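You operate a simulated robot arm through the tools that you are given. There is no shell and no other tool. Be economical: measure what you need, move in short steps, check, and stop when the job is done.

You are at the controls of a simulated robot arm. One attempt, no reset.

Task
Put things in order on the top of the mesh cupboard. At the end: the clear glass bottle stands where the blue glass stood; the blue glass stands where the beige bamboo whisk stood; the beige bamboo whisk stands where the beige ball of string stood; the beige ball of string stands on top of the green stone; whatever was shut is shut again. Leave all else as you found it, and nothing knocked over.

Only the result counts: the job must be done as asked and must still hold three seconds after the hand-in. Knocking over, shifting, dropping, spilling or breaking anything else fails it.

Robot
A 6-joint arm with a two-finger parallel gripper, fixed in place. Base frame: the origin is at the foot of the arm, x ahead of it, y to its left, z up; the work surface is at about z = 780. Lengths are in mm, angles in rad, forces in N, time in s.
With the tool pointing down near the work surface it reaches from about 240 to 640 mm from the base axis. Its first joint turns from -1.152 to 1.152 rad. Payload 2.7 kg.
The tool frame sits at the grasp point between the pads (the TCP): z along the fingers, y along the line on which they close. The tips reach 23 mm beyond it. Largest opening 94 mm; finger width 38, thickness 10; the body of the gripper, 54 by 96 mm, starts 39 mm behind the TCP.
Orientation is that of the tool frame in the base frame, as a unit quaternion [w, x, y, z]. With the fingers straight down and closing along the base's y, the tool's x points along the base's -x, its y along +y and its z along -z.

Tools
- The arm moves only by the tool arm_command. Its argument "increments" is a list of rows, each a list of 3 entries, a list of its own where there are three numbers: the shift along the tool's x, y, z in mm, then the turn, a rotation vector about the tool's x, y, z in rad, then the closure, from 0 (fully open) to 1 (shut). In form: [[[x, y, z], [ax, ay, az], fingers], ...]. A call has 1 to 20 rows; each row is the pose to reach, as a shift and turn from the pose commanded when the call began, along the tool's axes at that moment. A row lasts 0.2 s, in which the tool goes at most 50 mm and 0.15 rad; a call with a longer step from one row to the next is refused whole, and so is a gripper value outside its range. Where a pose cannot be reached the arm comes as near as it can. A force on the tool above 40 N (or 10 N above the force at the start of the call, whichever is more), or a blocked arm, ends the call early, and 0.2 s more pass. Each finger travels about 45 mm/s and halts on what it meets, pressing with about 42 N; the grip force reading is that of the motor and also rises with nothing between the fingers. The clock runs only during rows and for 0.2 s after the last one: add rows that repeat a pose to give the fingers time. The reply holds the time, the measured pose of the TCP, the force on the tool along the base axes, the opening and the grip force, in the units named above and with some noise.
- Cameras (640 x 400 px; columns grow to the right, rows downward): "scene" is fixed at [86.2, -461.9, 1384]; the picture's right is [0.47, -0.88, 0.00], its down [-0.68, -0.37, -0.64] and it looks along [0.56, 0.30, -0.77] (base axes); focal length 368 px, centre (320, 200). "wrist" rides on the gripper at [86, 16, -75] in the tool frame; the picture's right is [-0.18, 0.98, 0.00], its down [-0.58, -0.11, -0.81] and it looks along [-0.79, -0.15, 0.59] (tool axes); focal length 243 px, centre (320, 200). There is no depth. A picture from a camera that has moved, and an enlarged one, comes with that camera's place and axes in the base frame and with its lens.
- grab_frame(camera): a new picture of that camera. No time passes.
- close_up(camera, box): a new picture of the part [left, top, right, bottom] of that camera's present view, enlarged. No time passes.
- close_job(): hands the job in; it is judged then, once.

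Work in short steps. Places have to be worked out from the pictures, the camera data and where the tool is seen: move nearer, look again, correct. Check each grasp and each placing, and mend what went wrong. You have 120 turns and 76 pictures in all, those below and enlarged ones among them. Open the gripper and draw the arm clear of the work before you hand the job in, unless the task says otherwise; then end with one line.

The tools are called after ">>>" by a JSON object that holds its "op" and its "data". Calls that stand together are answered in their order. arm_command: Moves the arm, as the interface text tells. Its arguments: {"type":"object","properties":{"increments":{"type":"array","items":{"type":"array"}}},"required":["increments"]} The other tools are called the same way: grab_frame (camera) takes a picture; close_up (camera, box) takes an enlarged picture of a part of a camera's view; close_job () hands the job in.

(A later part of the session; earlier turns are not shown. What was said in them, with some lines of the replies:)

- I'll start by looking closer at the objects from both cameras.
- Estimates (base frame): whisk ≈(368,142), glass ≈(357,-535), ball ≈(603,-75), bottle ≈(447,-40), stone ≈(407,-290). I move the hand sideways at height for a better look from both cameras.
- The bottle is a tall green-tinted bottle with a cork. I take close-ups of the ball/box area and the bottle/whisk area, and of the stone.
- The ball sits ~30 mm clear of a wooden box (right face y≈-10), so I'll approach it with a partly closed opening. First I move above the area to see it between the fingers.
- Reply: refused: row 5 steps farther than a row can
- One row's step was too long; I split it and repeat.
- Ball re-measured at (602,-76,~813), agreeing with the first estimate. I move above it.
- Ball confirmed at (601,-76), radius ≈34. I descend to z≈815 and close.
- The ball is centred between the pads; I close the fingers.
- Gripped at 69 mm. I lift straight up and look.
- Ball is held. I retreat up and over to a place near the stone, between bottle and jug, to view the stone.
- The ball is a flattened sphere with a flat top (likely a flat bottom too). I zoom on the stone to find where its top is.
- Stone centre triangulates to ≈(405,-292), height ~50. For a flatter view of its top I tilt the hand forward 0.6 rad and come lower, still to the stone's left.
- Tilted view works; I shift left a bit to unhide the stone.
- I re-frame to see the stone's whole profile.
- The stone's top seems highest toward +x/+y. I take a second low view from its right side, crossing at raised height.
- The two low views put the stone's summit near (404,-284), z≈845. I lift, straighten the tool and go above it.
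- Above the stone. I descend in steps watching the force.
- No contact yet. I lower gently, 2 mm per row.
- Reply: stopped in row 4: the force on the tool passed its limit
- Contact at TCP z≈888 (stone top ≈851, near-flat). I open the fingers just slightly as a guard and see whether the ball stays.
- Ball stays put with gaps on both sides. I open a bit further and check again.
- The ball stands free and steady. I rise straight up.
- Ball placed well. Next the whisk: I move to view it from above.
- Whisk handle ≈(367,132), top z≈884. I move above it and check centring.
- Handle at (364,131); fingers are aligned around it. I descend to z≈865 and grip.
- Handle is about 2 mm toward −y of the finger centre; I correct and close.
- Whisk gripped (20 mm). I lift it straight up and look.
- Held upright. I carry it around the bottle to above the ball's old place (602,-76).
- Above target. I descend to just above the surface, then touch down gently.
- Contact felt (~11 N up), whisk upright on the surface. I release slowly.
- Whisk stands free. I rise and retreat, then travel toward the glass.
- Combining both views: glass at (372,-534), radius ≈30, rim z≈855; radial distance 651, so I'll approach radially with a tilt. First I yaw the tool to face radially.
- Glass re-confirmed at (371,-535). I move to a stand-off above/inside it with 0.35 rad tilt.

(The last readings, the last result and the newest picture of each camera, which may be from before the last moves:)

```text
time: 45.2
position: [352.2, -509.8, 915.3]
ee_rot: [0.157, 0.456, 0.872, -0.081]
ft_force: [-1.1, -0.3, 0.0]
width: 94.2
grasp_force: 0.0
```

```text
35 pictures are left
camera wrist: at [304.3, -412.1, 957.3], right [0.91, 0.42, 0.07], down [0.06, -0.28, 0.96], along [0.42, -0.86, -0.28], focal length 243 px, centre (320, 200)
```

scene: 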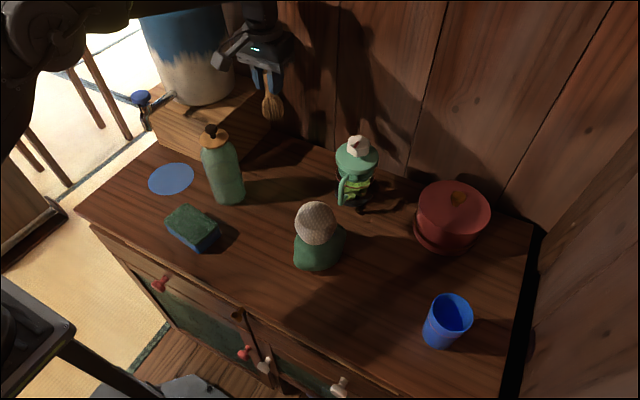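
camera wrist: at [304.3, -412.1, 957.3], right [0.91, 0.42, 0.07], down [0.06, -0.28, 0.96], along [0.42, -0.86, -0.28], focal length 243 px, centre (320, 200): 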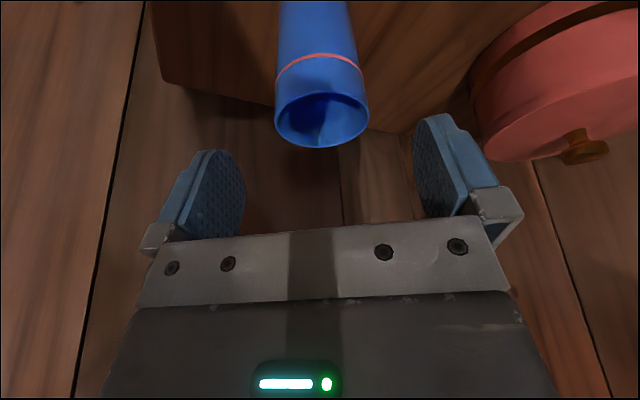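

Aligned laterally. I advance 95 mm along the tool axis around the glass.

>>> {"op": "arm_command", "data": {"increments": [[[0, 0, 35], [0, 0, 0], 0], [[0, 0, 65], [0, 0, 0], 0], [[0, 0, 85], [0, 0, 0], 0], [[0, 0, 94], [0, 0, 0], 0], [[0, 0, 94], [0, 0, 0], 0]]}}

>>> {"op": "grab_frame", "data": {"camera": "wrist"}}

```text
time: 46.3
position: [375.1, -538.4, 838.1]
ee_rot: [0.165, 0.455, 0.871, -0.086]
ft_force: [-0.1, 1.5, 3.9]
width: 94.0
grasp_force: 0.0
stopped in row 5: the force on the tool passed its limit (the readings are from after the stop); the commanded pose is now the measured one
```

```text
34 pictures are left
camera wrist: at [325.6, -441.4, 877.2], right [0.9, 0.42, 0.07], down [0.05, -0.26, 0.96], along [0.42, -0.87, -0.26], focal length 243 px, centre (320, 200)
```

wrist: 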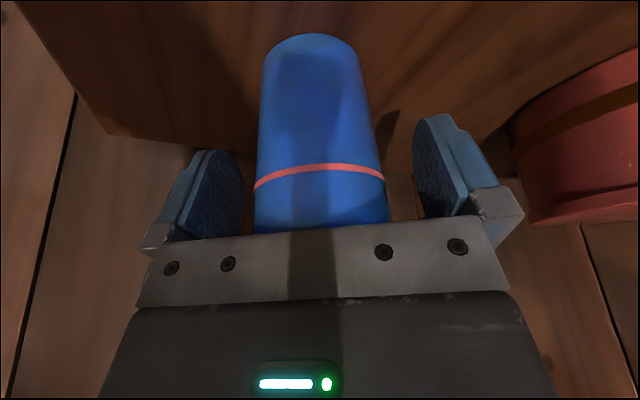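

The palm just touched the rim (glass is slightly taller). I back off 8 mm along the tool axis and compare the glass's place in the scene view.

>>> {"op": "arm_command", "data": {"increments": [[[0, 0, -4], [0, 0, 0], 0], [[0, 0, -8], [0, 0, 0], 0], [[0, 0, -8], [0, 0, 0], 0]]}}

>>> {"op": "close_up", "data": {"camera": "scene", "box": [400, 270, 500, 360]}}

```text
time: 47.1
position: [372.2, -537.1, 844.2]
ee_rot: [0.164, 0.454, 0.872, -0.085]
ft_force: [0.0, -0.2, -0.8]
width: 94.1
grasp_force: 0.1
```

```text
4.44 times, centred on (450, 315) of scene
camera zoom: at [86.2, -461.9, 1384.0], right [0.47, -0.88, 0.0], down [-0.68, -0.37, -0.64], along [0.56, 0.3, -0.77], focal length 1636 px, centre (-258, -311)
```

zoom: 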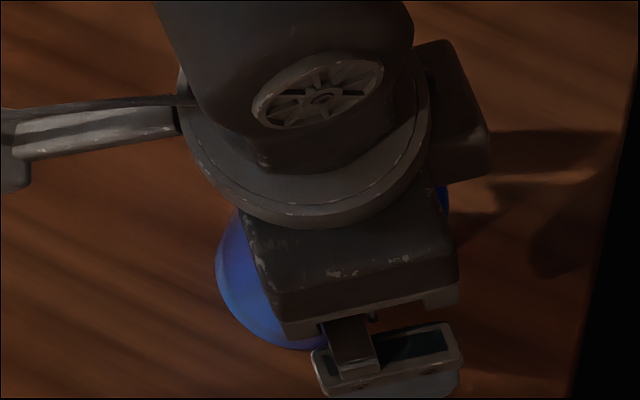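

The glass was nudged ~8 mm outward (still upright; it moves anyway; I keep the original spot (371.5,-534.5) for the bottle). I grip it now.

>>> {"op": "arm_command", "data": {"increments": [[[0, 0, 0], [0, 0, 0], 0.2], [[0, 0, 0], [0, 0, 0], 0.4], [[0, 0, 0], [0, 0, 0], 0.5], [[0, 0, 0], [0, 0, 0], 0.5], [[0, 0, 0], [0, 0, 0], 0.5]]}}

>>> {"op": "grab_frame", "data": {"camera": "wrist"}}

```text
time: 48.3
position: [373.1, -535.9, 845.2]
ee_rot: [0.164, 0.454, 0.872, -0.085]
ft_force: [-0.4, 0.3, 1.7]
width: 57.9
grasp_force: 42.5
```

```text
32 pictures are left
camera wrist: at [323.2, -439.1, 883.3], right [0.9, 0.42, 0.07], down [0.05, -0.27, 0.96], along [0.42, -0.87, -0.26], focal length 243 px, centre (320, 200)
```

wrist: 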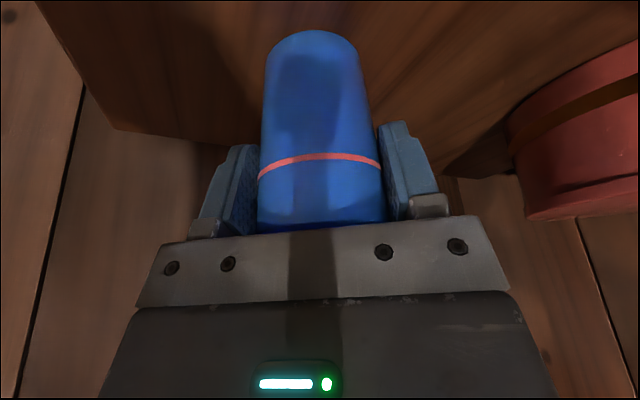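

Held at 57.9 mm. I lift it vertically, then draw it radially inward, keeping the tilt.

>>> {"op": "arm_command", "data": {"increments": [[[-5.5, 0, -14], [0, 0, 0], 0.5], [[-20, 0, -51.2], [0, 0, 0], 0.5], [[-36.4, 0, -93.2], [0, 0, 0], 0.5], [[-52.7, 0, -135], [0, 0, 0], 0.5], [[-70.9, 0, -181.7], [0, 0, 0], 0.5], [[-31, 0, -197], [0, 0, 0], 0.5], [[9, 0, -213], [0, 0, 0], 0.5], [[49, 0, -228.5], [0, 0, 0], 0.5], [[89, 0, -244], [0, 0, 0], 0.5], [[129, 0, -259.5], [0, 0, 0], 0.5], [[169, 0, -275.5], [0, 0, 0], 0.5], [[206.7, 0, -290], [0, 0, 0], 0.5], [[206.7, 0, -290], [0, 0, 0], 0.5]]}}

>>> {"op": "grab_frame", "data": {"camera": "scene"}}

```text
refused: row 5 steps farther than a row can; nothing moved
```

```text
31 pictures are left
```

scene: 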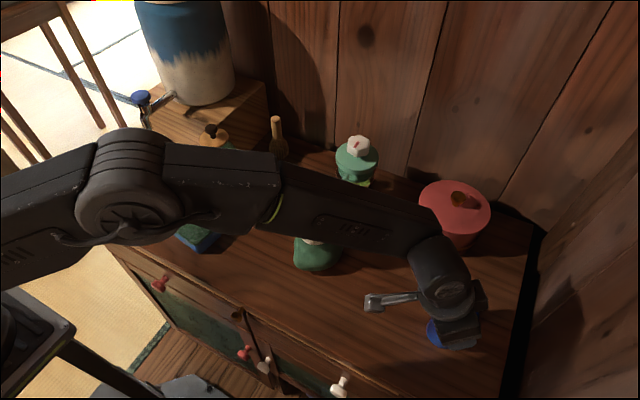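

One row was too long; I resend with finer spacing.

>>> {"op": "arm_command", "data": {"increments": [[[-5.5, 0, -14], [0, 0, 0], 0.5], [[-20, 0, -51.2], [0, 0, 0], 0.5], [[-36.4, 0, -93.2], [0, 0, 0], 0.5], [[-52.7, 0, -135], [0, 0, 0], 0.5], [[-68, 0, -175], [0, 0, 0], 0.5], [[-70.9, 0, -181.7], [0, 0, 0], 0.5], [[-31, 0, -197], [0, 0, 0], 0.5], [[9, 0, -213], [0, 0, 0], 0.5], [[49, 0, -228.5], [0, 0, 0], 0.5], [[89, 0, -244], [0, 0, 0], 0.5], [[129, 0, -259.5], [0, 0, 0], 0.5], [[169, 0, -275.5], [0, 0, 0], 0.5], [[206.7, 0, -290], [0, 0, 0], 0.5], [[206.7, 0, -290], [0, 0, 0], 0.5]]}}

>>> {"op": "grab_frame", "data": {"camera": "wrist"}}

```text
time: 51.3
position: [201.5, -291.2, 1040.2]
ee_rot: [0.165, 0.454, 0.871, -0.085]
ft_force: [-0.1, 1.0, -1.3]
width: 57.7
grasp_force: 42.2
```

```text
30 pictures are left
camera wrist: at [151.8, -194.0, 1078.2], right [0.9, 0.42, 0.07], down [0.05, -0.27, 0.96], along [0.42, -0.87, -0.26], focal length 243 px, centre (320, 200)
```

wrist: 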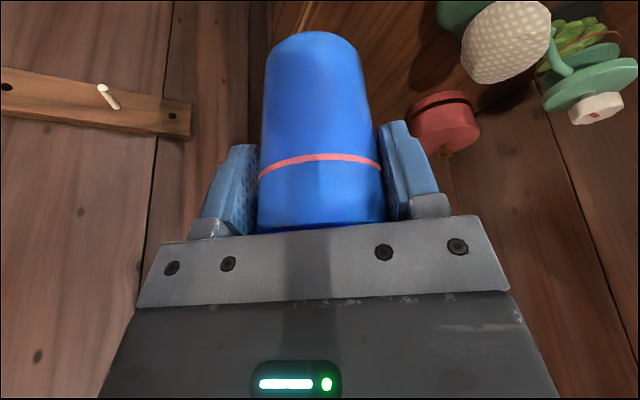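

Still secure. I swing around the base at constant radius and height to the whisk's old bearing, keeping the glass upright.

>>> {"op": "arm_command", "data": {"increments": [[[2.3, 42, -0.9], [-0.0433, 0, -0.1109], 0.5], [[9.3, 83.5, -3.6], [-0.0865, 0, -0.2217], 0.5], [[20.8, 123.7, -8.1], [-0.1298, 0, -0.3326], 0.5], [[36.7, 162.2, -14.3], [-0.173, 0, -0.4434], 0.5], [[56.6, 198.4, -22.1], [-0.2163, 0, -0.5543], 0.5], [[80.6, 231.8, -31.4], [-0.2595, 0, -0.6652], 0.5], [[108, 261.9, -42.1], [-0.3028, 0, -0.776], 0.5], [[138.5, 288.4, -54.1], [-0.3461, 0, -0.8869], 0.5], [[171.8, 310.7, -67], [-0.3893, 0, -0.9977], 0.5], [[207.2, 328.6, -80.8], [-0.4326, 0, -1.1086], 0.5], [[244.4, 342, -95.4], [-0.4758, 0, -1.2195], 0.5], [[244.4, 342, -95.4], [-0.4758, 0, -1.2195], 0.5]]}}

>>> {"op": "grab_frame", "data": {"camera": "wrist"}}

>>> {"op": "grab_frame", "data": {"camera": "scene"}}

```text
time: 53.9
position: [332.6, 120.7, 1043.9]
ee_rot: [0.183, -0.171, 0.968, 0.032]
ft_force: [0.8, 0.4, -1.6]
width: 57.9
grasp_force: 41.9
```

```text
29 pictures are left
camera wrist: at [226.2, 98.7, 1082.8], right [-0.18, 0.98, 0.07], down [0.27, -0.02, 0.96], along [0.95, 0.19, -0.26], focal length 243 px, centre (320, 200)
```

wrist: 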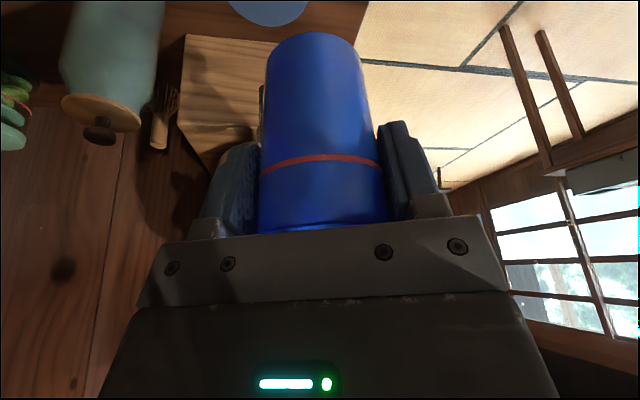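

```text
28 pictures are left
```

scene: 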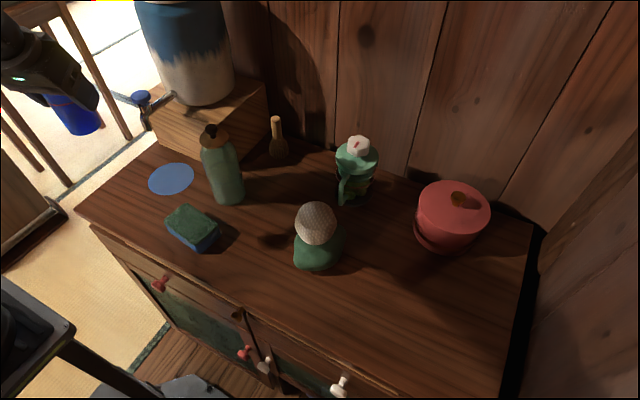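

Glass upright, whisk standing in its place. I lower the glass over the whisk's old spot to just above the surface.

>>> {"op": "arm_command", "data": {"increments": [[[-27.6, -1.8, 10.8], [0, 0, 0], 0.5], [[-13, -1.8, 48], [0, 0, 0], 0.5], [[3, -1.8, 89], [0, 0, 0], 0.5], [[18, -1.8, 127], [0, 0, 0], 0.5], [[31, -1.8, 160.5], [0, 0, 0], 0.5], [[38, -1.8, 178.5], [0, 0, 0], 0.5], [[38, -1.8, 178.5], [0, 0, 0], 0.5]]}}

>>> {"op": "close_up", "data": {"camera": "scene", "box": [60, 100, 240, 230]}}

```text
time: 55.5
position: [360.0, 129.8, 915.5]
ee_rot: [0.182, -0.17, 0.968, 0.033]
ft_force: [0.0, 0.9, -1.1]
width: 57.7
grasp_force: 41.8
out of reach, approached as far as the arm can: row 5, 6, 7
```

```text
3.08 times, centred on (150, 165) of scene
camera zoom: at [86.2, -461.9, 1384.0], right [0.47, -0.88, 0.0], down [-0.68, -0.37, -0.64], along [0.56, 0.3, -0.77], focal length 1133 px, centre (843, 308)
```

zoom: 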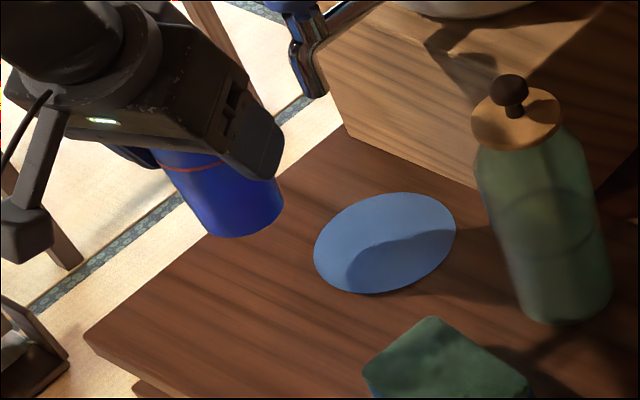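

The tilted pose is out of reach this close to the base. I'll turn the hand about the vertical so the tilt points sideways (+y). First I raise a bit to see where the commanded pose is.

>>> {"op": "arm_command", "data": {"increments": [[[-14.5, 0, -37.3], [0, 0, 0], 0.5], [[-29, 0, -74.5], [0, 0, 0], 0.5], [[-29, 0, -74.5], [0, 0, 0], 0.5]]}}

```text
time: 56.3
position: [360.1, 129.0, 993.8]
ee_rot: [0.182, -0.17, 0.968, 0.033]
ft_force: [0.5, -0.6, -2.5]
width: 58.0
grasp_force: 41.9
```

Commanded pose tracks the real one. Now I turn 1.3 rad about the vertical in place.

>>> {"op": "arm_command", "data": {"increments": [[[0, 0, 0], [-0.0473, 0, -0.1211], 0.5], [[0, 0, 0], [-0.0945, 0, -0.2422], 0.5], [[0, 0, 0], [-0.1418, 0, -0.3633], 0.5], [[0, 0, 0], [-0.189, 0, -0.4844], 0.5], [[0, 0, 0], [-0.2363, 0, -0.6055], 0.5], [[0, 0, 0], [-0.2835, 0, -0.7266], 0.5], [[0, 0, 0], [-0.3308, 0, -0.8478], 0.5], [[0, 0, 0], [-0.378, 0, -0.9689], 0.5], [[0, 0, 0], [-0.4253, 0, -1.09], 0.5], [[0, 0, 0], [-0.4726, 0, -1.2111], 0.5], [[0, 0, 0], [-0.4726, 0, -1.2111], 0.5]]}}

>>> {"op": "close_up", "data": {"camera": "scene", "box": [40, 40, 260, 220]}}

```text
time: 58.7
position: [364.6, 131.7, 998.4]
ee_rot: [-0.126, 0.721, -0.667, -0.137]
ft_force: [1.0, 0.8, -1.0]
width: 57.8
grasp_force: 41.8
```

```text
2.22 times, centred on (150, 130) of scene
camera zoom: at [86.2, -461.9, 1384.0], right [0.47, -0.88, 0.0], down [-0.68, -0.37, -0.64], along [0.56, 0.3, -0.77], focal length 818 px, centre (698, 356)
```

zoom: 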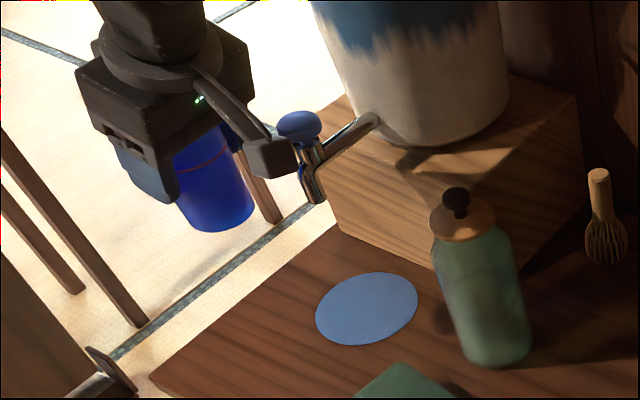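

The turn worked. I descend toward the surface, correcting a few mm laterally.

>>> {"op": "arm_command", "data": {"increments": [[[20, -2, 35], [0, 0, 0], 0.5], [[36, -2, 75.3], [0, 0, 0], 0.5], [[50, -2, 111.5], [0, 0, 0], 0.5], [[56, -2, 127], [0, 0, 0], 0.5], [[57, -2, 130], [0, 0, 0], 0.5], [[57, -2, 130], [0, 0, 0], 0.5]]}}

>>> {"op": "close_up", "data": {"camera": "scene", "box": [60, 80, 260, 220]}}

```text
time: 60.1
position: [365.2, 127.0, 855.4]
ee_rot: [-0.126, 0.721, -0.667, -0.137]
ft_force: [-10.5, 2.5, 2.6]
width: 57.5
grasp_force: 42.6
```

```text
2.86 times, centred on (160, 150) of scene
camera zoom: at [85.9, -461.9, 1384.0], right [0.47, -0.88, 0.0], down [-0.68, -0.37, -0.64], along [0.56, 0.3, -0.77], focal length 1052 px, centre (777, 343)
```

zoom: 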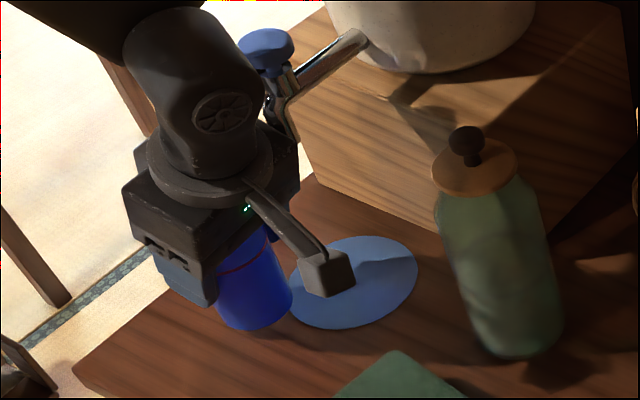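

A −10 N sideways force: the hand is touching the tap. I move away in −x at once and raise.

>>> {"op": "arm_command", "data": {"increments": [[[0, 10, 0], [0, 0, 0], 0.5], [[0, 20, 0], [0, 0, 0], 0.5], [[-20, 20, -46], [0, 0, 0], 0.5], [[-36, 20, -93], [0, 0, 0], 0.5], [[-36, 20, -93], [0, 0, 0], 0.5]]}}

>>> {"op": "close_up", "data": {"camera": "scene", "box": [60, 50, 300, 220]}}

```text
refused: row 3 steps farther than a row can; nothing moved
```

```text
2.35 times, centred on (180, 135) of scene
camera zoom: at [85.9, -461.9, 1384.0], right [0.47, -0.88, 0.0], down [-0.68, -0.37, -0.64], along [0.56, 0.3, -0.77], focal length 866 px, centre (649, 353)
```

zoom: 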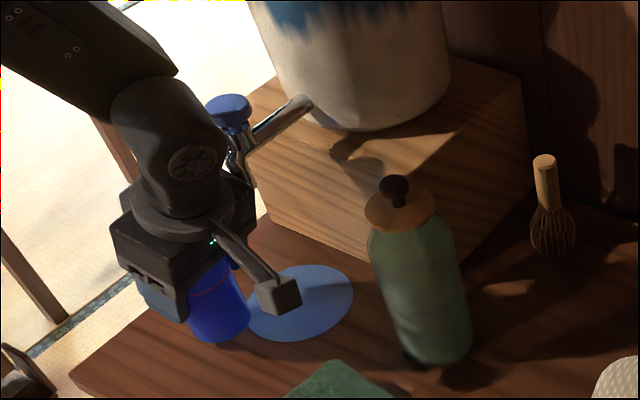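

>>> {"op": "arm_command", "data": {"increments": [[[0, 10, 0], [0, 0, 0], 0.5], [[0, 20, 0], [0, 0, 0], 0.5], [[-15, 20, -38], [0, 0, 0], 0.5], [[-30, 20, -77], [0, 0, 0], 0.5], [[-40, 20, -103], [0, 0, 0], 0.5], [[-40, 20, -103], [0, 0, 0], 0.5]]}}

>>> {"op": "close_up", "data": {"camera": "scene", "box": [60, 0, 300, 150]}}

```text
time: 61.5
position: [345.5, 124.3, 966.3]
ee_rot: [-0.126, 0.721, -0.668, -0.135]
ft_force: [0.6, 0.4, -1.7]
width: 57.7
grasp_force: 42.0
```

```text
2.67 times, centred on (180, 75) of scene
camera zoom: at [86.2, -461.9, 1384.0], right [0.47, -0.88, 0.0], down [-0.68, -0.37, -0.64], along [0.56, 0.3, -0.77], focal length 982 px, centre (693, 533)
```

zoom: 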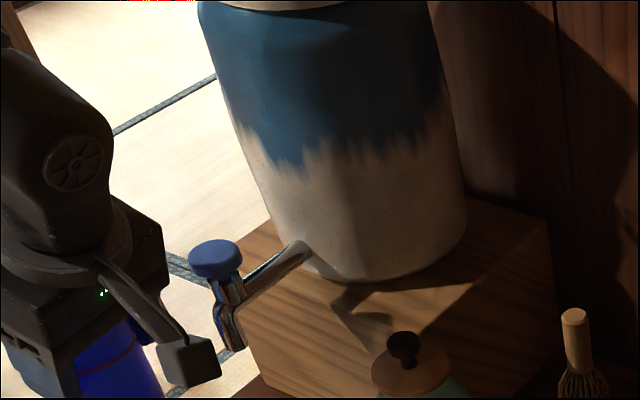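

Tap/vessel look unmoved. The tap's tip must be at about (418,88,935), so the hand should lean to the +y side instead: I turn back 2.6 rad about the vertical (sweeping on the −x side, away from the tap).

>>> {"op": "arm_command", "data": {"increments": [[[0, 0, 0], [0.0497, 0, 0.1275], 0.5], [[0, 0, 0], [0.0995, 0, 0.255], 0.5], [[0, 0, 0], [0.1492, 0, 0.3824], 0.5], [[0, 0, 0], [0.199, 0, 0.5099], 0.5], [[0, 0, 0], [0.2487, 0, 0.6374], 0.5], [[0, 0, 0], [0.2984, 0, 0.7649], 0.5], [[0, 0, 0], [0.3482, 0, 0.8924], 0.5], [[0, 0, 0], [0.3979, 0, 1.0198], 0.5], [[0, 0, 0], [0.4477, 0, 1.1473], 0.5], [[0, 0, 0], [0.4974, 0, 1.2748], 0.5], [[0, 0, 0], [0.5471, 0, 1.4023], 0.5], [[0, 0, 0], [0.5969, 0, 1.5298], 0.5], [[0, 0, 0], [0.6466, 0, 1.6572], 0.5], [[0, 0, 0], [0.6964, 0, 1.7847], 0.5], [[0, 0, 0], [0.7461, 0, 1.9122], 0.5], [[0, 0, 0], [0.7958, 0, 2.0397], 0.5], [[0, 0, 0], [0.8456, 0, 2.1672], 0.5], [[0, 0, 0], [0.8953, 0, 2.2946], 0.5], [[0, 0, 0], [0.9451, 0, 2.4222], 0.5], [[0, 0, 0], [0.9451, 0, 2.4222], 0.5]]}}

>>> {"op": "close_up", "data": {"camera": "scene", "box": [40, 40, 260, 220]}}

```text
time: 65.7
position: [343.5, 125.9, 965.5]
ee_rot: [0.164, 0.452, 0.873, -0.085]
ft_force: [-0.6, 0.2, -1.7]
width: 57.5
grasp_force: 42.2
```

```text
2.22 times, centred on (150, 130) of scene
camera zoom: at [86.2, -461.9, 1384.0], right [0.47, -0.88, 0.0], down [-0.68, -0.37, -0.64], along [0.56, 0.3, -0.77], focal length 818 px, centre (698, 356)
```

zoom: 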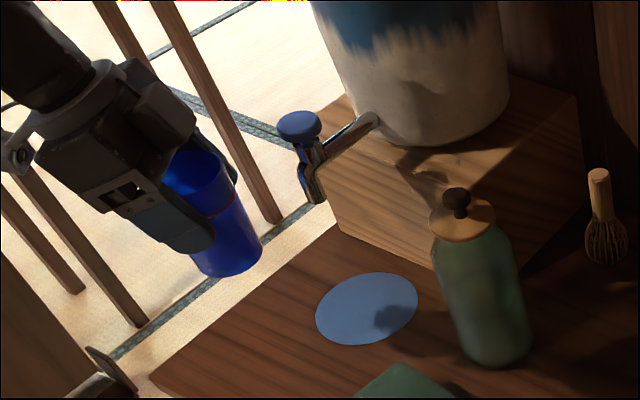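

Orientation equals the grasp one. I shift over the spot and lower to z≈852.

>>> {"op": "arm_command", "data": {"increments": [[[-3, 21.4, 1.2], [0, 0, 0], 0.5], [[11.4, 21.4, 38.5], [0, 0, 0], 0.5], [[26, 21.4, 75.7], [0, 0, 0], 0.5], [[36.2, 21.4, 101.8], [0, 0, 0], 0.5], [[38.3, 21.4, 107.4], [0, 0, 0], 0.5], [[38.3, 21.4, 107.4], [0, 0, 0], 0.5]]}}

>>> {"op": "close_up", "data": {"camera": "scene", "box": [60, 80, 260, 220]}}

```text
time: 67.1
position: [365.5, 134.8, 853.2]
ee_rot: [0.164, 0.451, 0.874, -0.084]
ft_force: [-0.1, 0.4, -0.9]
width: 57.8
grasp_force: 41.7
```

```text
2.86 times, centred on (160, 150) of scene
camera zoom: at [86.2, -461.9, 1384.0], right [0.47, -0.88, 0.0], down [-0.68, -0.37, -0.64], along [0.56, 0.3, -0.77], focal length 1052 px, centre (777, 343)
```

zoom: 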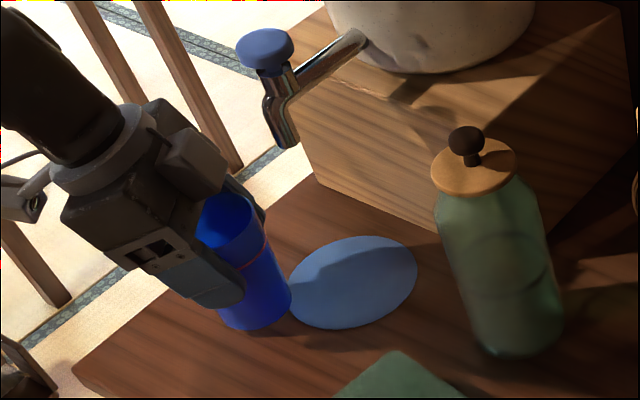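

The glass base (radius ~28) would slightly overlap the blue disc's edge at ≈(386,126); I shift it ~8 mm away from the disc, then touch down gently.

>>> {"op": "arm_command", "data": {"increments": [[[7.4, -6.1, -2.9], [0, 0, 0], 0.5], [[8.5, -6.1, 0], [0, 0, 0], 0.5], [[9.2, -6.1, 1.7], [0, 0, 0], 0.5], [[10, -6.1, 3.6], [0, 0, 0], 0.5], [[10.5, -6.1, 5], [0, 0, 0], 0.5], [[10.5, -6.1, 5], [0, 0, 0], 0.5]]}}

>>> {"op": "close_up", "data": {"camera": "scene", "box": [80, 130, 220, 230]}}

```text
time: 68.5
position: [353.3, 137.3, 844.4]
ee_rot: [0.165, 0.451, 0.873, -0.083]
ft_force: [-3.4, 1.9, 9.6]
width: 57.4
grasp_force: 41.7
```

```text
4.00 times, centred on (150, 180) of scene
camera zoom: at [86.0, -461.9, 1384.0], right [0.47, -0.88, 0.0], down [-0.68, -0.37, -0.64], along [0.56, 0.3, -0.77], focal length 1473 px, centre (1000, 280)
```

zoom: 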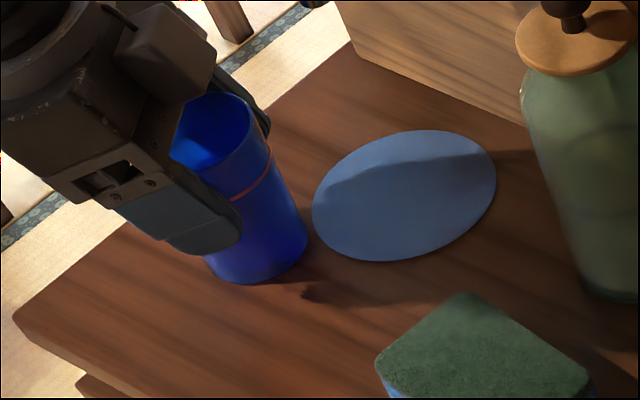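

Contact made and the glass just clears the disc. I release slowly.

>>> {"op": "arm_command", "data": {"increments": [[[0, 0, 0], [0, 0, 0], 0.36], [[0, 0, 0], [0, 0, 0], 0.3], [[0, 0, 0], [0, 0, 0], 0.22], [[0, 0, 0], [0, 0, 0], 0.15], [[0, 0, 0], [0, 0, 0], 0.15], [[0, 0, 0], [0, 0, 0], 0.15]]}}

>>> {"op": "grab_frame", "data": {"camera": "wrist"}}

```text
time: 69.9
position: [354.2, 137.0, 844.1]
ee_rot: [0.165, 0.45, 0.873, -0.085]
ft_force: [0.7, -0.6, -0.1]
width: 79.9
grasp_force: 0.0
```

```text
19 pictures are left
camera wrist: at [304.5, 233.3, 882.8], right [0.9, 0.43, 0.07], down [0.06, -0.27, 0.96], along [0.43, -0.86, -0.26], focal length 243 px, centre (320, 200)
```

wrist: 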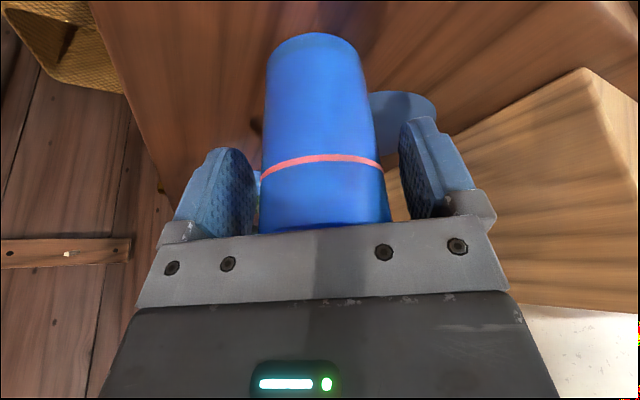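

Glass stands free. I withdraw along the tool axis, up and away from it.

>>> {"op": "arm_command", "data": {"increments": [[[0, 0, -40], [0, 0, 0], 0.1], [[0, 0, -80], [0, 0, 0], 0], [[0, 0, -120], [0, 0, 0], 0], [[0, 0, -160], [0, 0, 0], 0], [[0, 0, -160], [0, 0, 0], 0]]}}

>>> {"op": "close_up", "data": {"camera": "scene", "box": [80, 60, 300, 230]}}

```text
time: 71.1
position: [319.3, 186.0, 993.3]
ee_rot: [0.165, 0.45, 0.874, -0.084]
ft_force: [-0.3, -0.3, -0.7]
width: 94.1
grasp_force: 0.0
```

```text
2.35 times, centred on (190, 145) of scene
camera zoom: at [86.2, -461.9, 1384.0], right [0.47, -0.88, 0.0], down [-0.68, -0.37, -0.64], along [0.56, 0.3, -0.77], focal length 866 px, centre (626, 329)
```

zoom: 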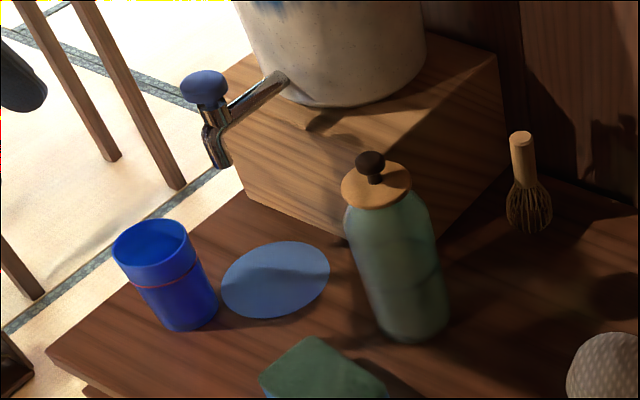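

All good: glass, whisk, tap fine. Bottle at ≈(450,-47), knob top ≈962. I'll grip it from low/sideways (tilt 1.1, pointing azimuth +0.8). First I swing the hand to (320,-120,1050) while yawing.

>>> {"op": "arm_command", "data": {"increments": [[[-21.1, -14.5, 3.2], [-0.0534, 0, -0.1369], 0], [[-42.3, -29.1, 6.3], [-0.1068, 0, -0.2737], 0], [[-63.4, -43.6, 9.5], [-0.1602, 0, -0.4106], 0], [[-84.5, -58.1, 12.6], [-0.2136, 0, -0.5475], 0], [[-105.7, -72.7, 15.8], [-0.267, 0, -0.6843], 0], [[-126.8, -87.2, 18.9], [-0.3205, 0, -0.8212], 0], [[-147.9, -101.7, 22.1], [-0.3739, 0, -0.9581], 0], [[-169.1, -116.3, 25.2], [-0.4273, 0, -1.0949], 0], [[-190.2, -130.8, 28.4], [-0.4807, 0, -1.2318], 0], [[-211.3, -145.3, 31.5], [-0.5341, 0, -1.3687], 0], [[-232.5, -159.9, 34.7], [-0.5875, 0, -1.5055], 0], [[-253.6, -174.4, 37.8], [-0.6409, 0, -1.6424], 0], [[-253.6, -174.4, 37.8], [-0.6409, 0, -1.6424], 0]]}}

```text
time: 73.9
position: [324.8, -119.5, 1050.5]
ee_rot: [0.17, -0.387, 0.903, 0.073]
ft_force: [0.7, 0.6, -0.4]
width: 93.9
grasp_force: 0.0
```

Now I increase the tilt to 1.1 while moving to the stand-off point (376,-123,948).

>>> {"op": "arm_command", "data": {"increments": [[[1.1, -6.5, 17.8], [0, -0.125, 0], 0], [[2.2, -13.1, 35.6], [0, -0.25, 0], 0], [[3.3, -19.6, 53.4], [0, -0.375, 0], 0], [[4.4, -26.2, 71.3], [0, -0.5, 0], 0], [[5.5, -32.7, 89.1], [0, -0.625, 0], 0], [[6.6, -39.3, 106.9], [0, -0.728, 0], 0], [[6.6, -39.3, 106.9], [0, -0.728, 0], 0]]}}

>>> {"op": "grab_frame", "data": {"camera": "wrist"}}

```text
time: 75.5
position: [373.5, -123.5, 946.7]
ee_rot: [0.481, -0.336, 0.783, 0.207]
ft_force: [-0.2, 0.6, 0.0]
width: 94.0
grasp_force: 0.0
```

```text
17 pictures are left
camera wrist: at [288.2, -189.1, 903.9], right [-0.65, 0.74, 0.16], down [-0.24, -0.41, 0.88], along [0.72, 0.54, 0.44], focal length 243 px, centre (320, 200)
```

wrist: 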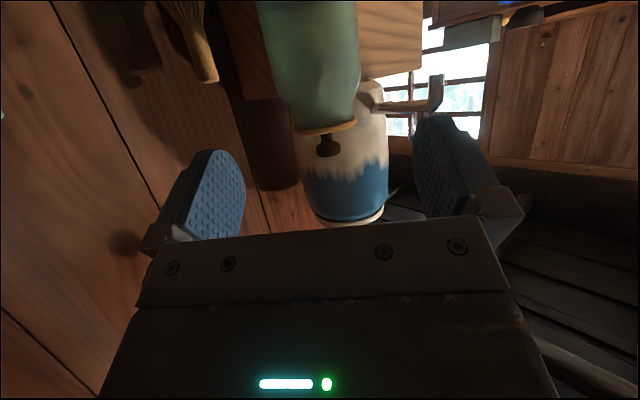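

Lid/knob rays give bottle at ≈(448,-47), knob top ≈966 — consistent and laterally centred. I advance 110 mm along the tool axis.

>>> {"op": "arm_command", "data": {"increments": [[[0, -1, 35], [0, 0, 0], 0], [[0, -1, 65], [0, 0, 0], 0], [[0, -1, 90], [0, 0, 0], 0], [[0, -1, 103], [0, 0, 0], 0], [[0, -1, 109], [0, 0, 0], 0], [[0, -1, 109], [0, 0, 0], 0]]}}

>>> {"op": "grab_frame", "data": {"camera": "wrist"}}

>>> {"op": "close_up", "data": {"camera": "scene", "box": [130, 70, 330, 240]}}

```text
time: 76.9
position: [441.3, -52.9, 897.4]
ee_rot: [0.481, -0.336, 0.783, 0.206]
ft_force: [0.9, -0.3, -0.3]
width: 93.9
grasp_force: 0.1
```

```text
16 pictures are left
camera wrist: at [356.7, -118.3, 854.5], right [-0.65, 0.74, 0.16], down [-0.23, -0.41, 0.88], along [0.72, 0.54, 0.44], focal length 243 px, centre (320, 200)
```

wrist: 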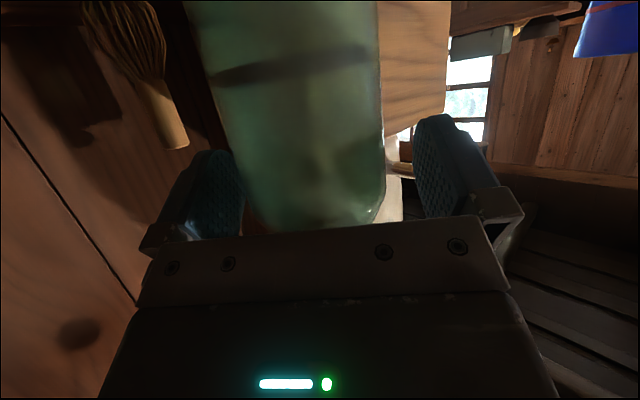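

```text
2.35 times, centred on (230, 155) of scene
camera zoom: at [86.2, -461.9, 1384.0], right [0.47, -0.88, 0.0], down [-0.68, -0.37, -0.64], along [0.56, 0.3, -0.77], focal length 866 px, centre (532, 306)
```

zoom: 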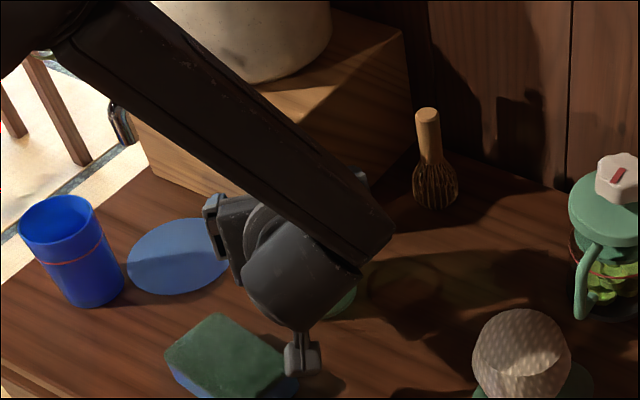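

Bottle is between the fingers, ~4 mm to the left one; I correct and close.

>>> {"op": "arm_command", "data": {"increments": [[[0, -3, 0], [0, 0, 0], 0], [[0, -3, 0], [0, 0, 0], 0.15], [[0, -3, 0], [0, 0, 0], 0.3], [[0, -3, 0], [0, 0, 0], 0.5], [[0, -3, 0], [0, 0, 0], 0.5], [[0, -3, 0], [0, 0, 0], 0.5]]}}

```text
time: 78.3
position: [444.9, -56.5, 897.0]
ee_rot: [0.481, -0.335, 0.784, 0.205]
ft_force: [1.3, -0.6, -0.8]
width: 58.6
grasp_force: 41.9
```

Gripped at 58.6 mm. I lift a little first and check load.

>>> {"op": "arm_command", "data": {"increments": [[[-4.5, 0, -2.3], [0, 0, 0], 0.5], [[-13.4, 0, -6.8], [0, 0, 0], 0.5], [[-26.7, 0, -13.6], [0, 0, 0], 0.5], [[-26.7, 0, -13.6], [0, 0, 0], 0.5]]}}

>>> {"op": "grab_frame", "data": {"camera": "wrist"}}

```text
time: 79.3
position: [444.2, -55.9, 928.0]
ee_rot: [0.48, -0.336, 0.784, 0.206]
ft_force: [-0.7, -0.1, -1.4]
width: 59.0
grasp_force: 42.3
```

```text
14 pictures are left
camera wrist: at [359.0, -121.3, 885.5], right [-0.65, 0.74, 0.17], down [-0.23, -0.41, 0.88], along [0.72, 0.54, 0.44], focal length 243 px, centre (320, 200)
```

wrist: 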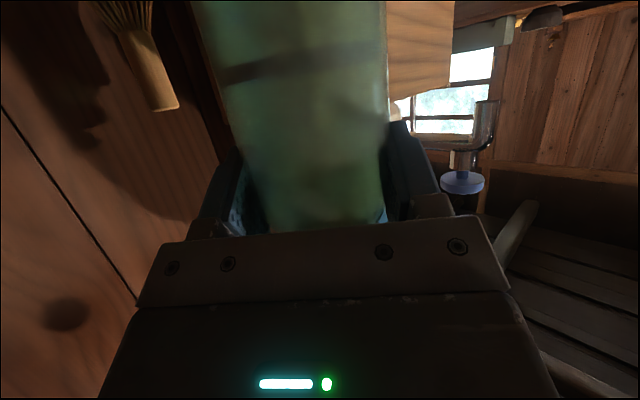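

The bottle came along (same place in the hand). I lift it another 150 mm and check the scene.

>>> {"op": "arm_command", "data": {"increments": [[[-31, 0, -16], [0, 0, 0], 0.5], [[-65, 0, -33], [0, 0, 0], 0.5], [[-100, 0, -51], [0, 0, 0], 0.5], [[-133.7, 0, -68], [0, 0, 0], 0.5], [[-133.7, 0, -68], [0, 0, 0], 0.5]]}}

>>> {"op": "grab_frame", "data": {"camera": "scene"}}

```text
time: 80.5
position: [442.0, -55.4, 1078.2]
ee_rot: [0.48, -0.336, 0.783, 0.207]
ft_force: [-0.4, 0.0, -2.5]
width: 58.6
grasp_force: 41.7
```

```text
13 pictures are left
```

scene: 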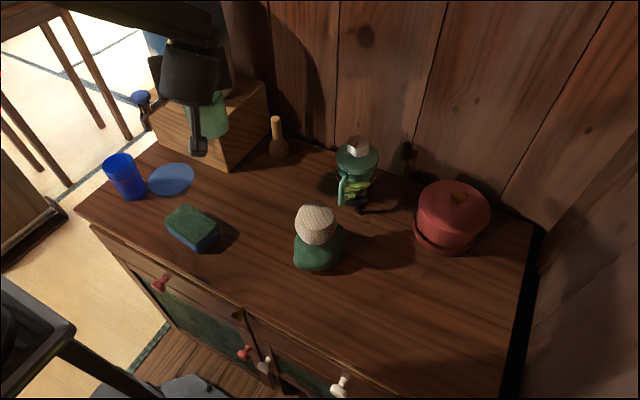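

Bottle lifted cleanly. I swing it at height to the bearing of the glass's old spot, turning about the vertical so it stays upright.

>>> {"op": "arm_command", "data": {"increments": [[[9.8, -19.6, -19.2], [0.1216, 0, 0.0619], 0.5], [[20.3, -38.1, -39.8], [0.2431, 0, 0.1237], 0.5], [[31.3, -55.2, -61.6], [0.3647, 0, 0.1856], 0.5], [[43, -70.7, -84.5], [0.4862, 0, 0.2475], 0.5], [[55.2, -84.6, -108.5], [0.6078, 0, 0.3094], 0.5], [[67.9, -96.8, -133.3], [0.7293, 0, 0.3712], 0.5], [[81, -107.2, -159.2], [0.8509, 0, 0.4331], 0.5], [[94.5, -115.8, -185.7], [0.9724, 0, 0.495], 0.5], [[108.5, -122.5, -213.1], [1.094, 0, 0.5568], 0.5], [[122.6, -127.2, -240.8], [1.2155, 0, 0.6187], 0.5], [[137, -129.9, -269.1], [1.3371, 0, 0.6806], 0.5], [[151.5, -130.5, -297.7], [1.4586, 0, 0.7424], 0.5], [[166.1, -129, -326.4], [1.5801, 0, 0.8042], 0.5], [[166.1, -129, -326.4], [1.5801, 0, 0.8042], 0.5]]}}

>>> {"op": "grab_frame", "data": {"camera": "scene"}}

```text
time: 83.5
position: [286.3, -412.4, 1076.7]
ee_rot: [0.462, 0.395, 0.756, -0.242]
ft_force: [-0.4, 0.2, -2.9]
width: 58.8
grasp_force: 42.2
```

```text
12 pictures are left
```

scene: 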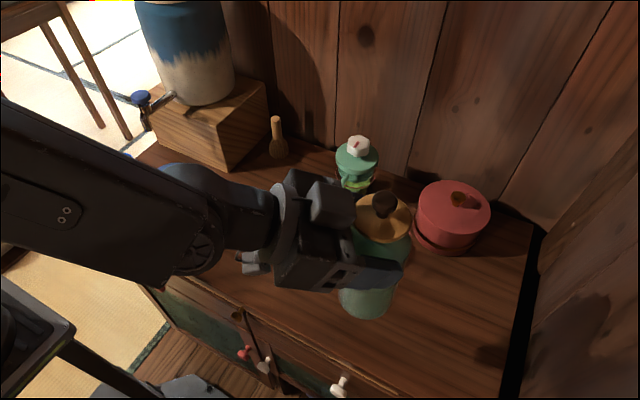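

Upright and clear. I extend radially to the target and descend to about 20 mm above the surface.

>>> {"op": "arm_command", "data": {"increments": [[[-20.4, 0, 40.1], [0, 0, 0], 0.5], [[-40.8, 0, 80.2], [0, 0, 0], 0.5], [[-63.5, 0, 124.8], [0, 0, 0], 0.5], [[-28, 0, 142.9], [0, 0, 0], 0.5], [[9, 0, 161.7], [0, 0, 0], 0.5], [[45, 0, 180], [0, 0, 0], 0.5], [[79.1, 0, 197.4], [0, 0, 0], 0.5], [[79.1, 0, 197.4], [0, 0, 0], 0.5]]}}

>>> {"op": "close_up", "data": {"camera": "scene", "box": [380, 220, 540, 370]}}

```text
time: 85.3
position: [364.3, -529.2, 916.3]
ee_rot: [0.466, 0.392, 0.758, -0.236]
ft_force: [-0.6, -0.2, -2.5]
width: 58.7
grasp_force: 42.2
out of reach, approached as far as the arm can: row 3, 7, 8
```

```text
2.67 times, centred on (460, 295) of scene
camera zoom: at [86.2, -462.0, 1384.0], right [0.47, -0.88, 0.0], down [-0.68, -0.37, -0.64], along [0.56, 0.3, -0.77], focal length 982 px, centre (-53, -53)
```

zoom: 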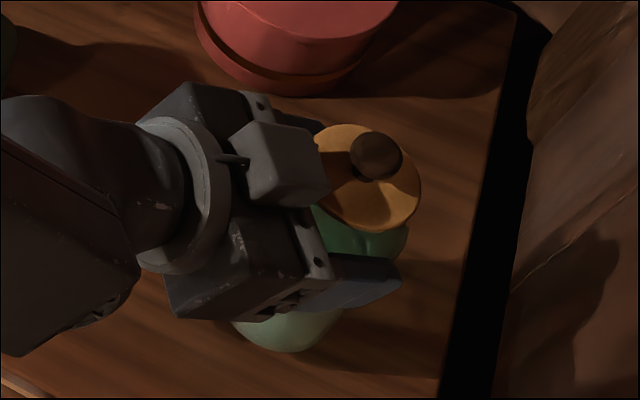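

Slightly limited by reach (orientation off by ~0.01–0.02 rad). I test a further small descent.

>>> {"op": "arm_command", "data": {"increments": [[[4.5, 0, 2.3], [0, 0, 0], 0.5], [[9, 0, 4.5], [0, 0, 0], 0.5], [[9, 0, 4.5], [0, 0, 0], 0.5]]}}

```text
time: 86.1
position: [361.8, -530.8, 908.5]
ee_rot: [0.464, 0.392, 0.758, -0.236]
ft_force: [-0.1, 0.4, -2.8]
width: 58.6
grasp_force: 42.1
out of reach, approached as far as the arm can: row 2
```

This looks like a wrist singularity with the tool radial. I raise slightly and turn −0.35 rad about the vertical (hand more from the +y side), re-centring on the target.

>>> {"op": "arm_command", "data": {"increments": [[[-9, 0, -4.5], [0, 0, 0], 0.5], [[-13.4, 3, -6.8], [0.104, 0, 0.053], 0.5], [[-13.4, 6, -6.8], [0.208, 0, 0.106], 0.5], [[-13.4, 8.7, -6.8], [0.312, 0, 0.159], 0.5], [[-13.4, 8.7, -6.8], [0.312, 0, 0.159], 0.5], [[-13.4, 8.7, -6.8], [0.312, 0, 0.159], 0.5]]}}

```text
time: 87.5
position: [361.3, -528.6, 918.2]
ee_rot: [0.464, 0.393, 0.758, -0.237]
ft_force: [-0.2, 0.8, -3.6]
width: 58.9
grasp_force: 41.7
out of reach, approached as far as the arm can: row 2, 3, 4, 5, 6
```

Blocked that way; I try the other way, +0.2 rad about the vertical.

>>> {"op": "arm_command", "data": {"increments": [[[-1, 1, 2], [-0.06, 0, -0.03], 0.5], [[-1, 3.3, 2], [-0.12, 0, -0.06], 0.5], [[-1, 3.3, 2], [-0.178, 0, -0.0907], 0.5], [[-1, 3.3, 2], [-0.178, 0, -0.0907], 0.5]]}}

```text
time: 88.5
position: [365.3, -528.4, 917.0]
ee_rot: [0.486, 0.316, 0.792, -0.191]
ft_force: [1.2, -0.1, -3.1]
width: 58.2
grasp_force: 41.7
```

Reached, in tolerance: TCP (365,-528), bottle axis ≈(371.5,-534). I descend gently.

>>> {"op": "arm_command", "data": {"increments": [[[4.5, 0, 2.3], [0, 0, 0], 0.5], [[8.9, 0, 4.5], [0, 0, 0], 0.5], [[12.5, 0, 6.4], [0, 0, 0], 0.5], [[14.3, 0, 7.3], [0, 0, 0], 0.5], [[14.3, 0, 7.3], [0, 0, 0], 0.5]]}}

>>> {"op": "close_up", "data": {"camera": "scene", "box": [380, 220, 540, 370]}}

```text
time: 89.7
position: [365.4, -530.9, 903.0]
ee_rot: [0.486, 0.315, 0.793, -0.19]
ft_force: [0.0, -0.4, -2.2]
width: 59.1
grasp_force: 42.2
```

```text
2.67 times, centred on (460, 295) of scene
camera zoom: at [86.2, -462.0, 1384.0], right [0.47, -0.88, 0.0], down [-0.68, -0.37, -0.64], along [0.56, 0.3, -0.77], focal length 982 px, centre (-53, -53)
```

zoom: 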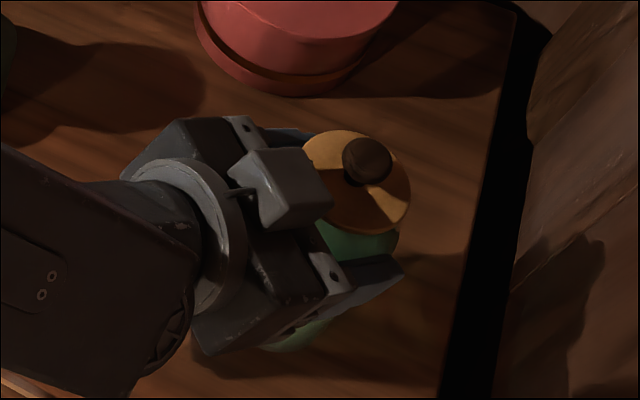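

Lid and TCP estimates put the bottle at ≈(368,-536), within a few mm of target. I touch down gently.

>>> {"op": "arm_command", "data": {"increments": [[[1.8, 0, 0.9], [0, 0, 0], 0.5], [[3.6, 0, 1.8], [0, 0, 0], 0.5], [[5.3, 0, 2.7], [0, 0, 0], 0.5], [[6.7, 0, 3.4], [0, 0, 0], 0.5], [[6.7, 0, 3.4], [0, 0, 0], 0.5]]}}

```text
time: 90.9
position: [367.4, -530.4, 897.8]
ee_rot: [0.489, 0.314, 0.791, -0.192]
ft_force: [-2.1, 2.3, 19.0]
width: 58.9
grasp_force: 42.7
```

Contact (19 N). I ease off 1 mm and release slowly.

>>> {"op": "arm_command", "data": {"increments": [[[-1, 0, -0.5], [0, 0, 0], 0.5], [[-1, 0, -0.5], [0, 0, 0], 0.36], [[-1, 0, -0.5], [0, 0, 0], 0.3], [[-1, 0, -0.5], [0, 0, 0], 0.2], [[-1, 0, -0.5], [0, 0, 0], 0.1], [[-1, 0, -0.5], [0, 0, 0], 0], [[-1, 0, -0.5], [0, 0, 0], 0], [[-1, 0, -0.5], [0, 0, 0], 0]]}}

>>> {"op": "grab_frame", "data": {"camera": "wrist"}}

```text
time: 92.7
position: [366.4, -529.8, 895.6]
ee_rot: [0.486, 0.316, 0.793, -0.19]
ft_force: [-0.5, -0.4, 0.7]
width: 94.1
grasp_force: 0.0
```

```text
9 pictures are left
camera wrist: at [300.3, -444.5, 853.5], right [0.73, 0.66, 0.17], down [-0.41, 0.23, 0.88], along [0.54, -0.72, 0.44], focal length 243 px, centre (320, 200)
```

wrist: 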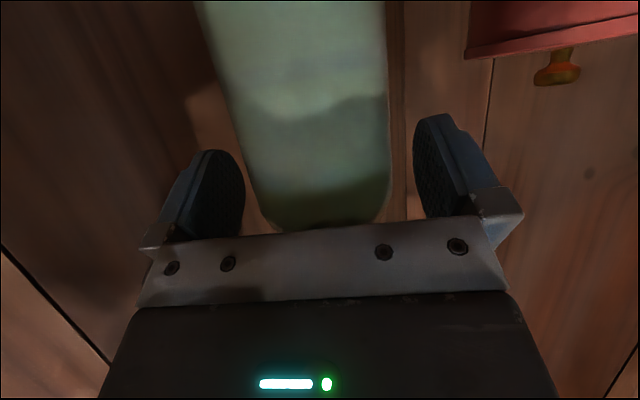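

Bottle stands free with clear gaps. I back out along the tool axis, then up.

>>> {"op": "arm_command", "data": {"increments": [[[0, 0, -25], [0, 0, 0], 0], [[0, 0, -60], [0, 0, 0], 0], [[0, 0, -95], [0, 0, 0], 0], [[0, 0, -130], [0, 0, 0], 0], [[-30, 0, -160], [0, 0, 0], 0], [[-65, 0, -190], [0, 0, 0], 0], [[-100, 0, -220], [0, 0, 0], 0], [[-100, 0, -220], [0, 0, 0], 0]]}}

>>> {"op": "grab_frame", "data": {"camera": "scene"}}

```text
time: 94.5
position: [275.1, -419.3, 1094.7]
ee_rot: [0.485, 0.316, 0.793, -0.191]
ft_force: [-0.6, -1.0, 0.4]
width: 94.3
grasp_force: 0.1
out of reach, approached as far as the arm can: row 1, 2, 3, 4, 5, 6, 7, 8
```

```text
8 pictures are left
```

scene: 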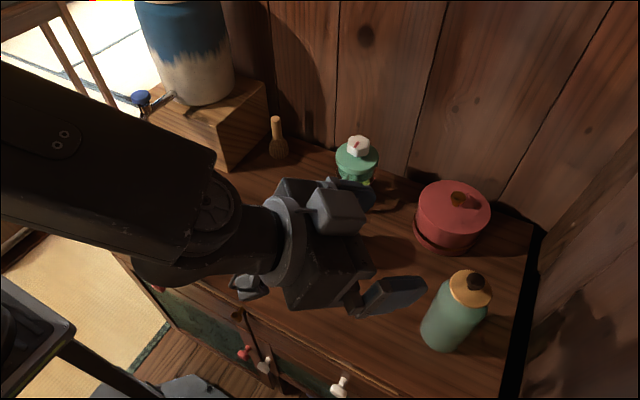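

Bottle stands in place. I draw the arm clear, straightening the tool.

>>> {"op": "arm_command", "data": {"increments": [[[0.7, 15, -16.6], [0, 0.1375, 0], 0], [[1.5, 30, -33.2], [0, 0.275, 0], 0], [[2.2, 45, -49.7], [0, 0.4125, 0], 0], [[2.9, 60, -66.3], [0, 0.55, 0], 0], [[3.6, 75, -82.9], [0, 0.6875, 0], 0], [[4.4, 90, -99.5], [0, 0.825, 0], 0], [[5.1, 105, -116], [0, 0.9625, 0], 0], [[5.8, 119.8, -132.6], [0, 1.1, 0], 0], [[5.8, 119.8, -132.6], [0, 1.1, 0], 0]]}}

>>> {"op": "grab_frame", "data": {"camera": "scene"}}

```text
time: 96.5
position: [270.5, -251.2, 1151.4]
ee_rot: [-0.001, 0.368, 0.93, 0.003]
ft_force: [0.2, 0.1, 0.4]
width: 93.8
grasp_force: 0.0
out of reach, approached as far as the arm can: row 1
```

```text
7 pictures are left
```

scene: 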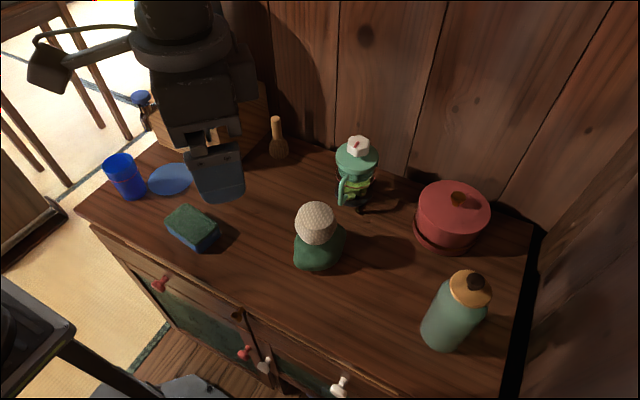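

Everything stands. A last close-up checks the bottle's footing against the glass's old spot.

>>> {"op": "close_up", "data": {"camera": "scene", "box": [400, 270, 500, 360]}}

```text
4.44 times, centred on (450, 315) of scene
camera zoom: at [86.2, -461.9, 1384.0], right [0.47, -0.88, 0.0], down [-0.68, -0.37, -0.64], along [0.56, 0.3, -0.77], focal length 1636 px, centre (-258, -311)
```

zoom: 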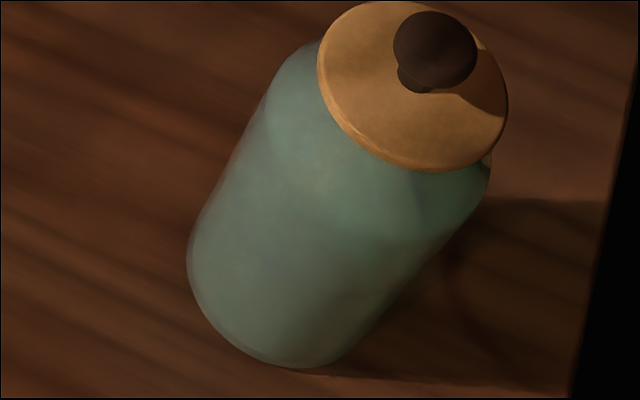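

The bottle's base centre matches the glass's old spot to within a few millimetres, everything stands, and the arm is clear with the gripper open. I hand in.

>>> {"op": "close_job", "data": {}}

```text
The job is handed in.
```

The job is handed in, and in the last pictures everything was standing: the bottle is on the glass's old spot, the whisk on the ball's, and the ball on the stone. The glass is about 8–10 mm off the whisk's exact spot, so that it stays clear of the blue disc. The hand also touched the tap on the big jar (about 10 N), but the before and after pictures showed no visible shift.
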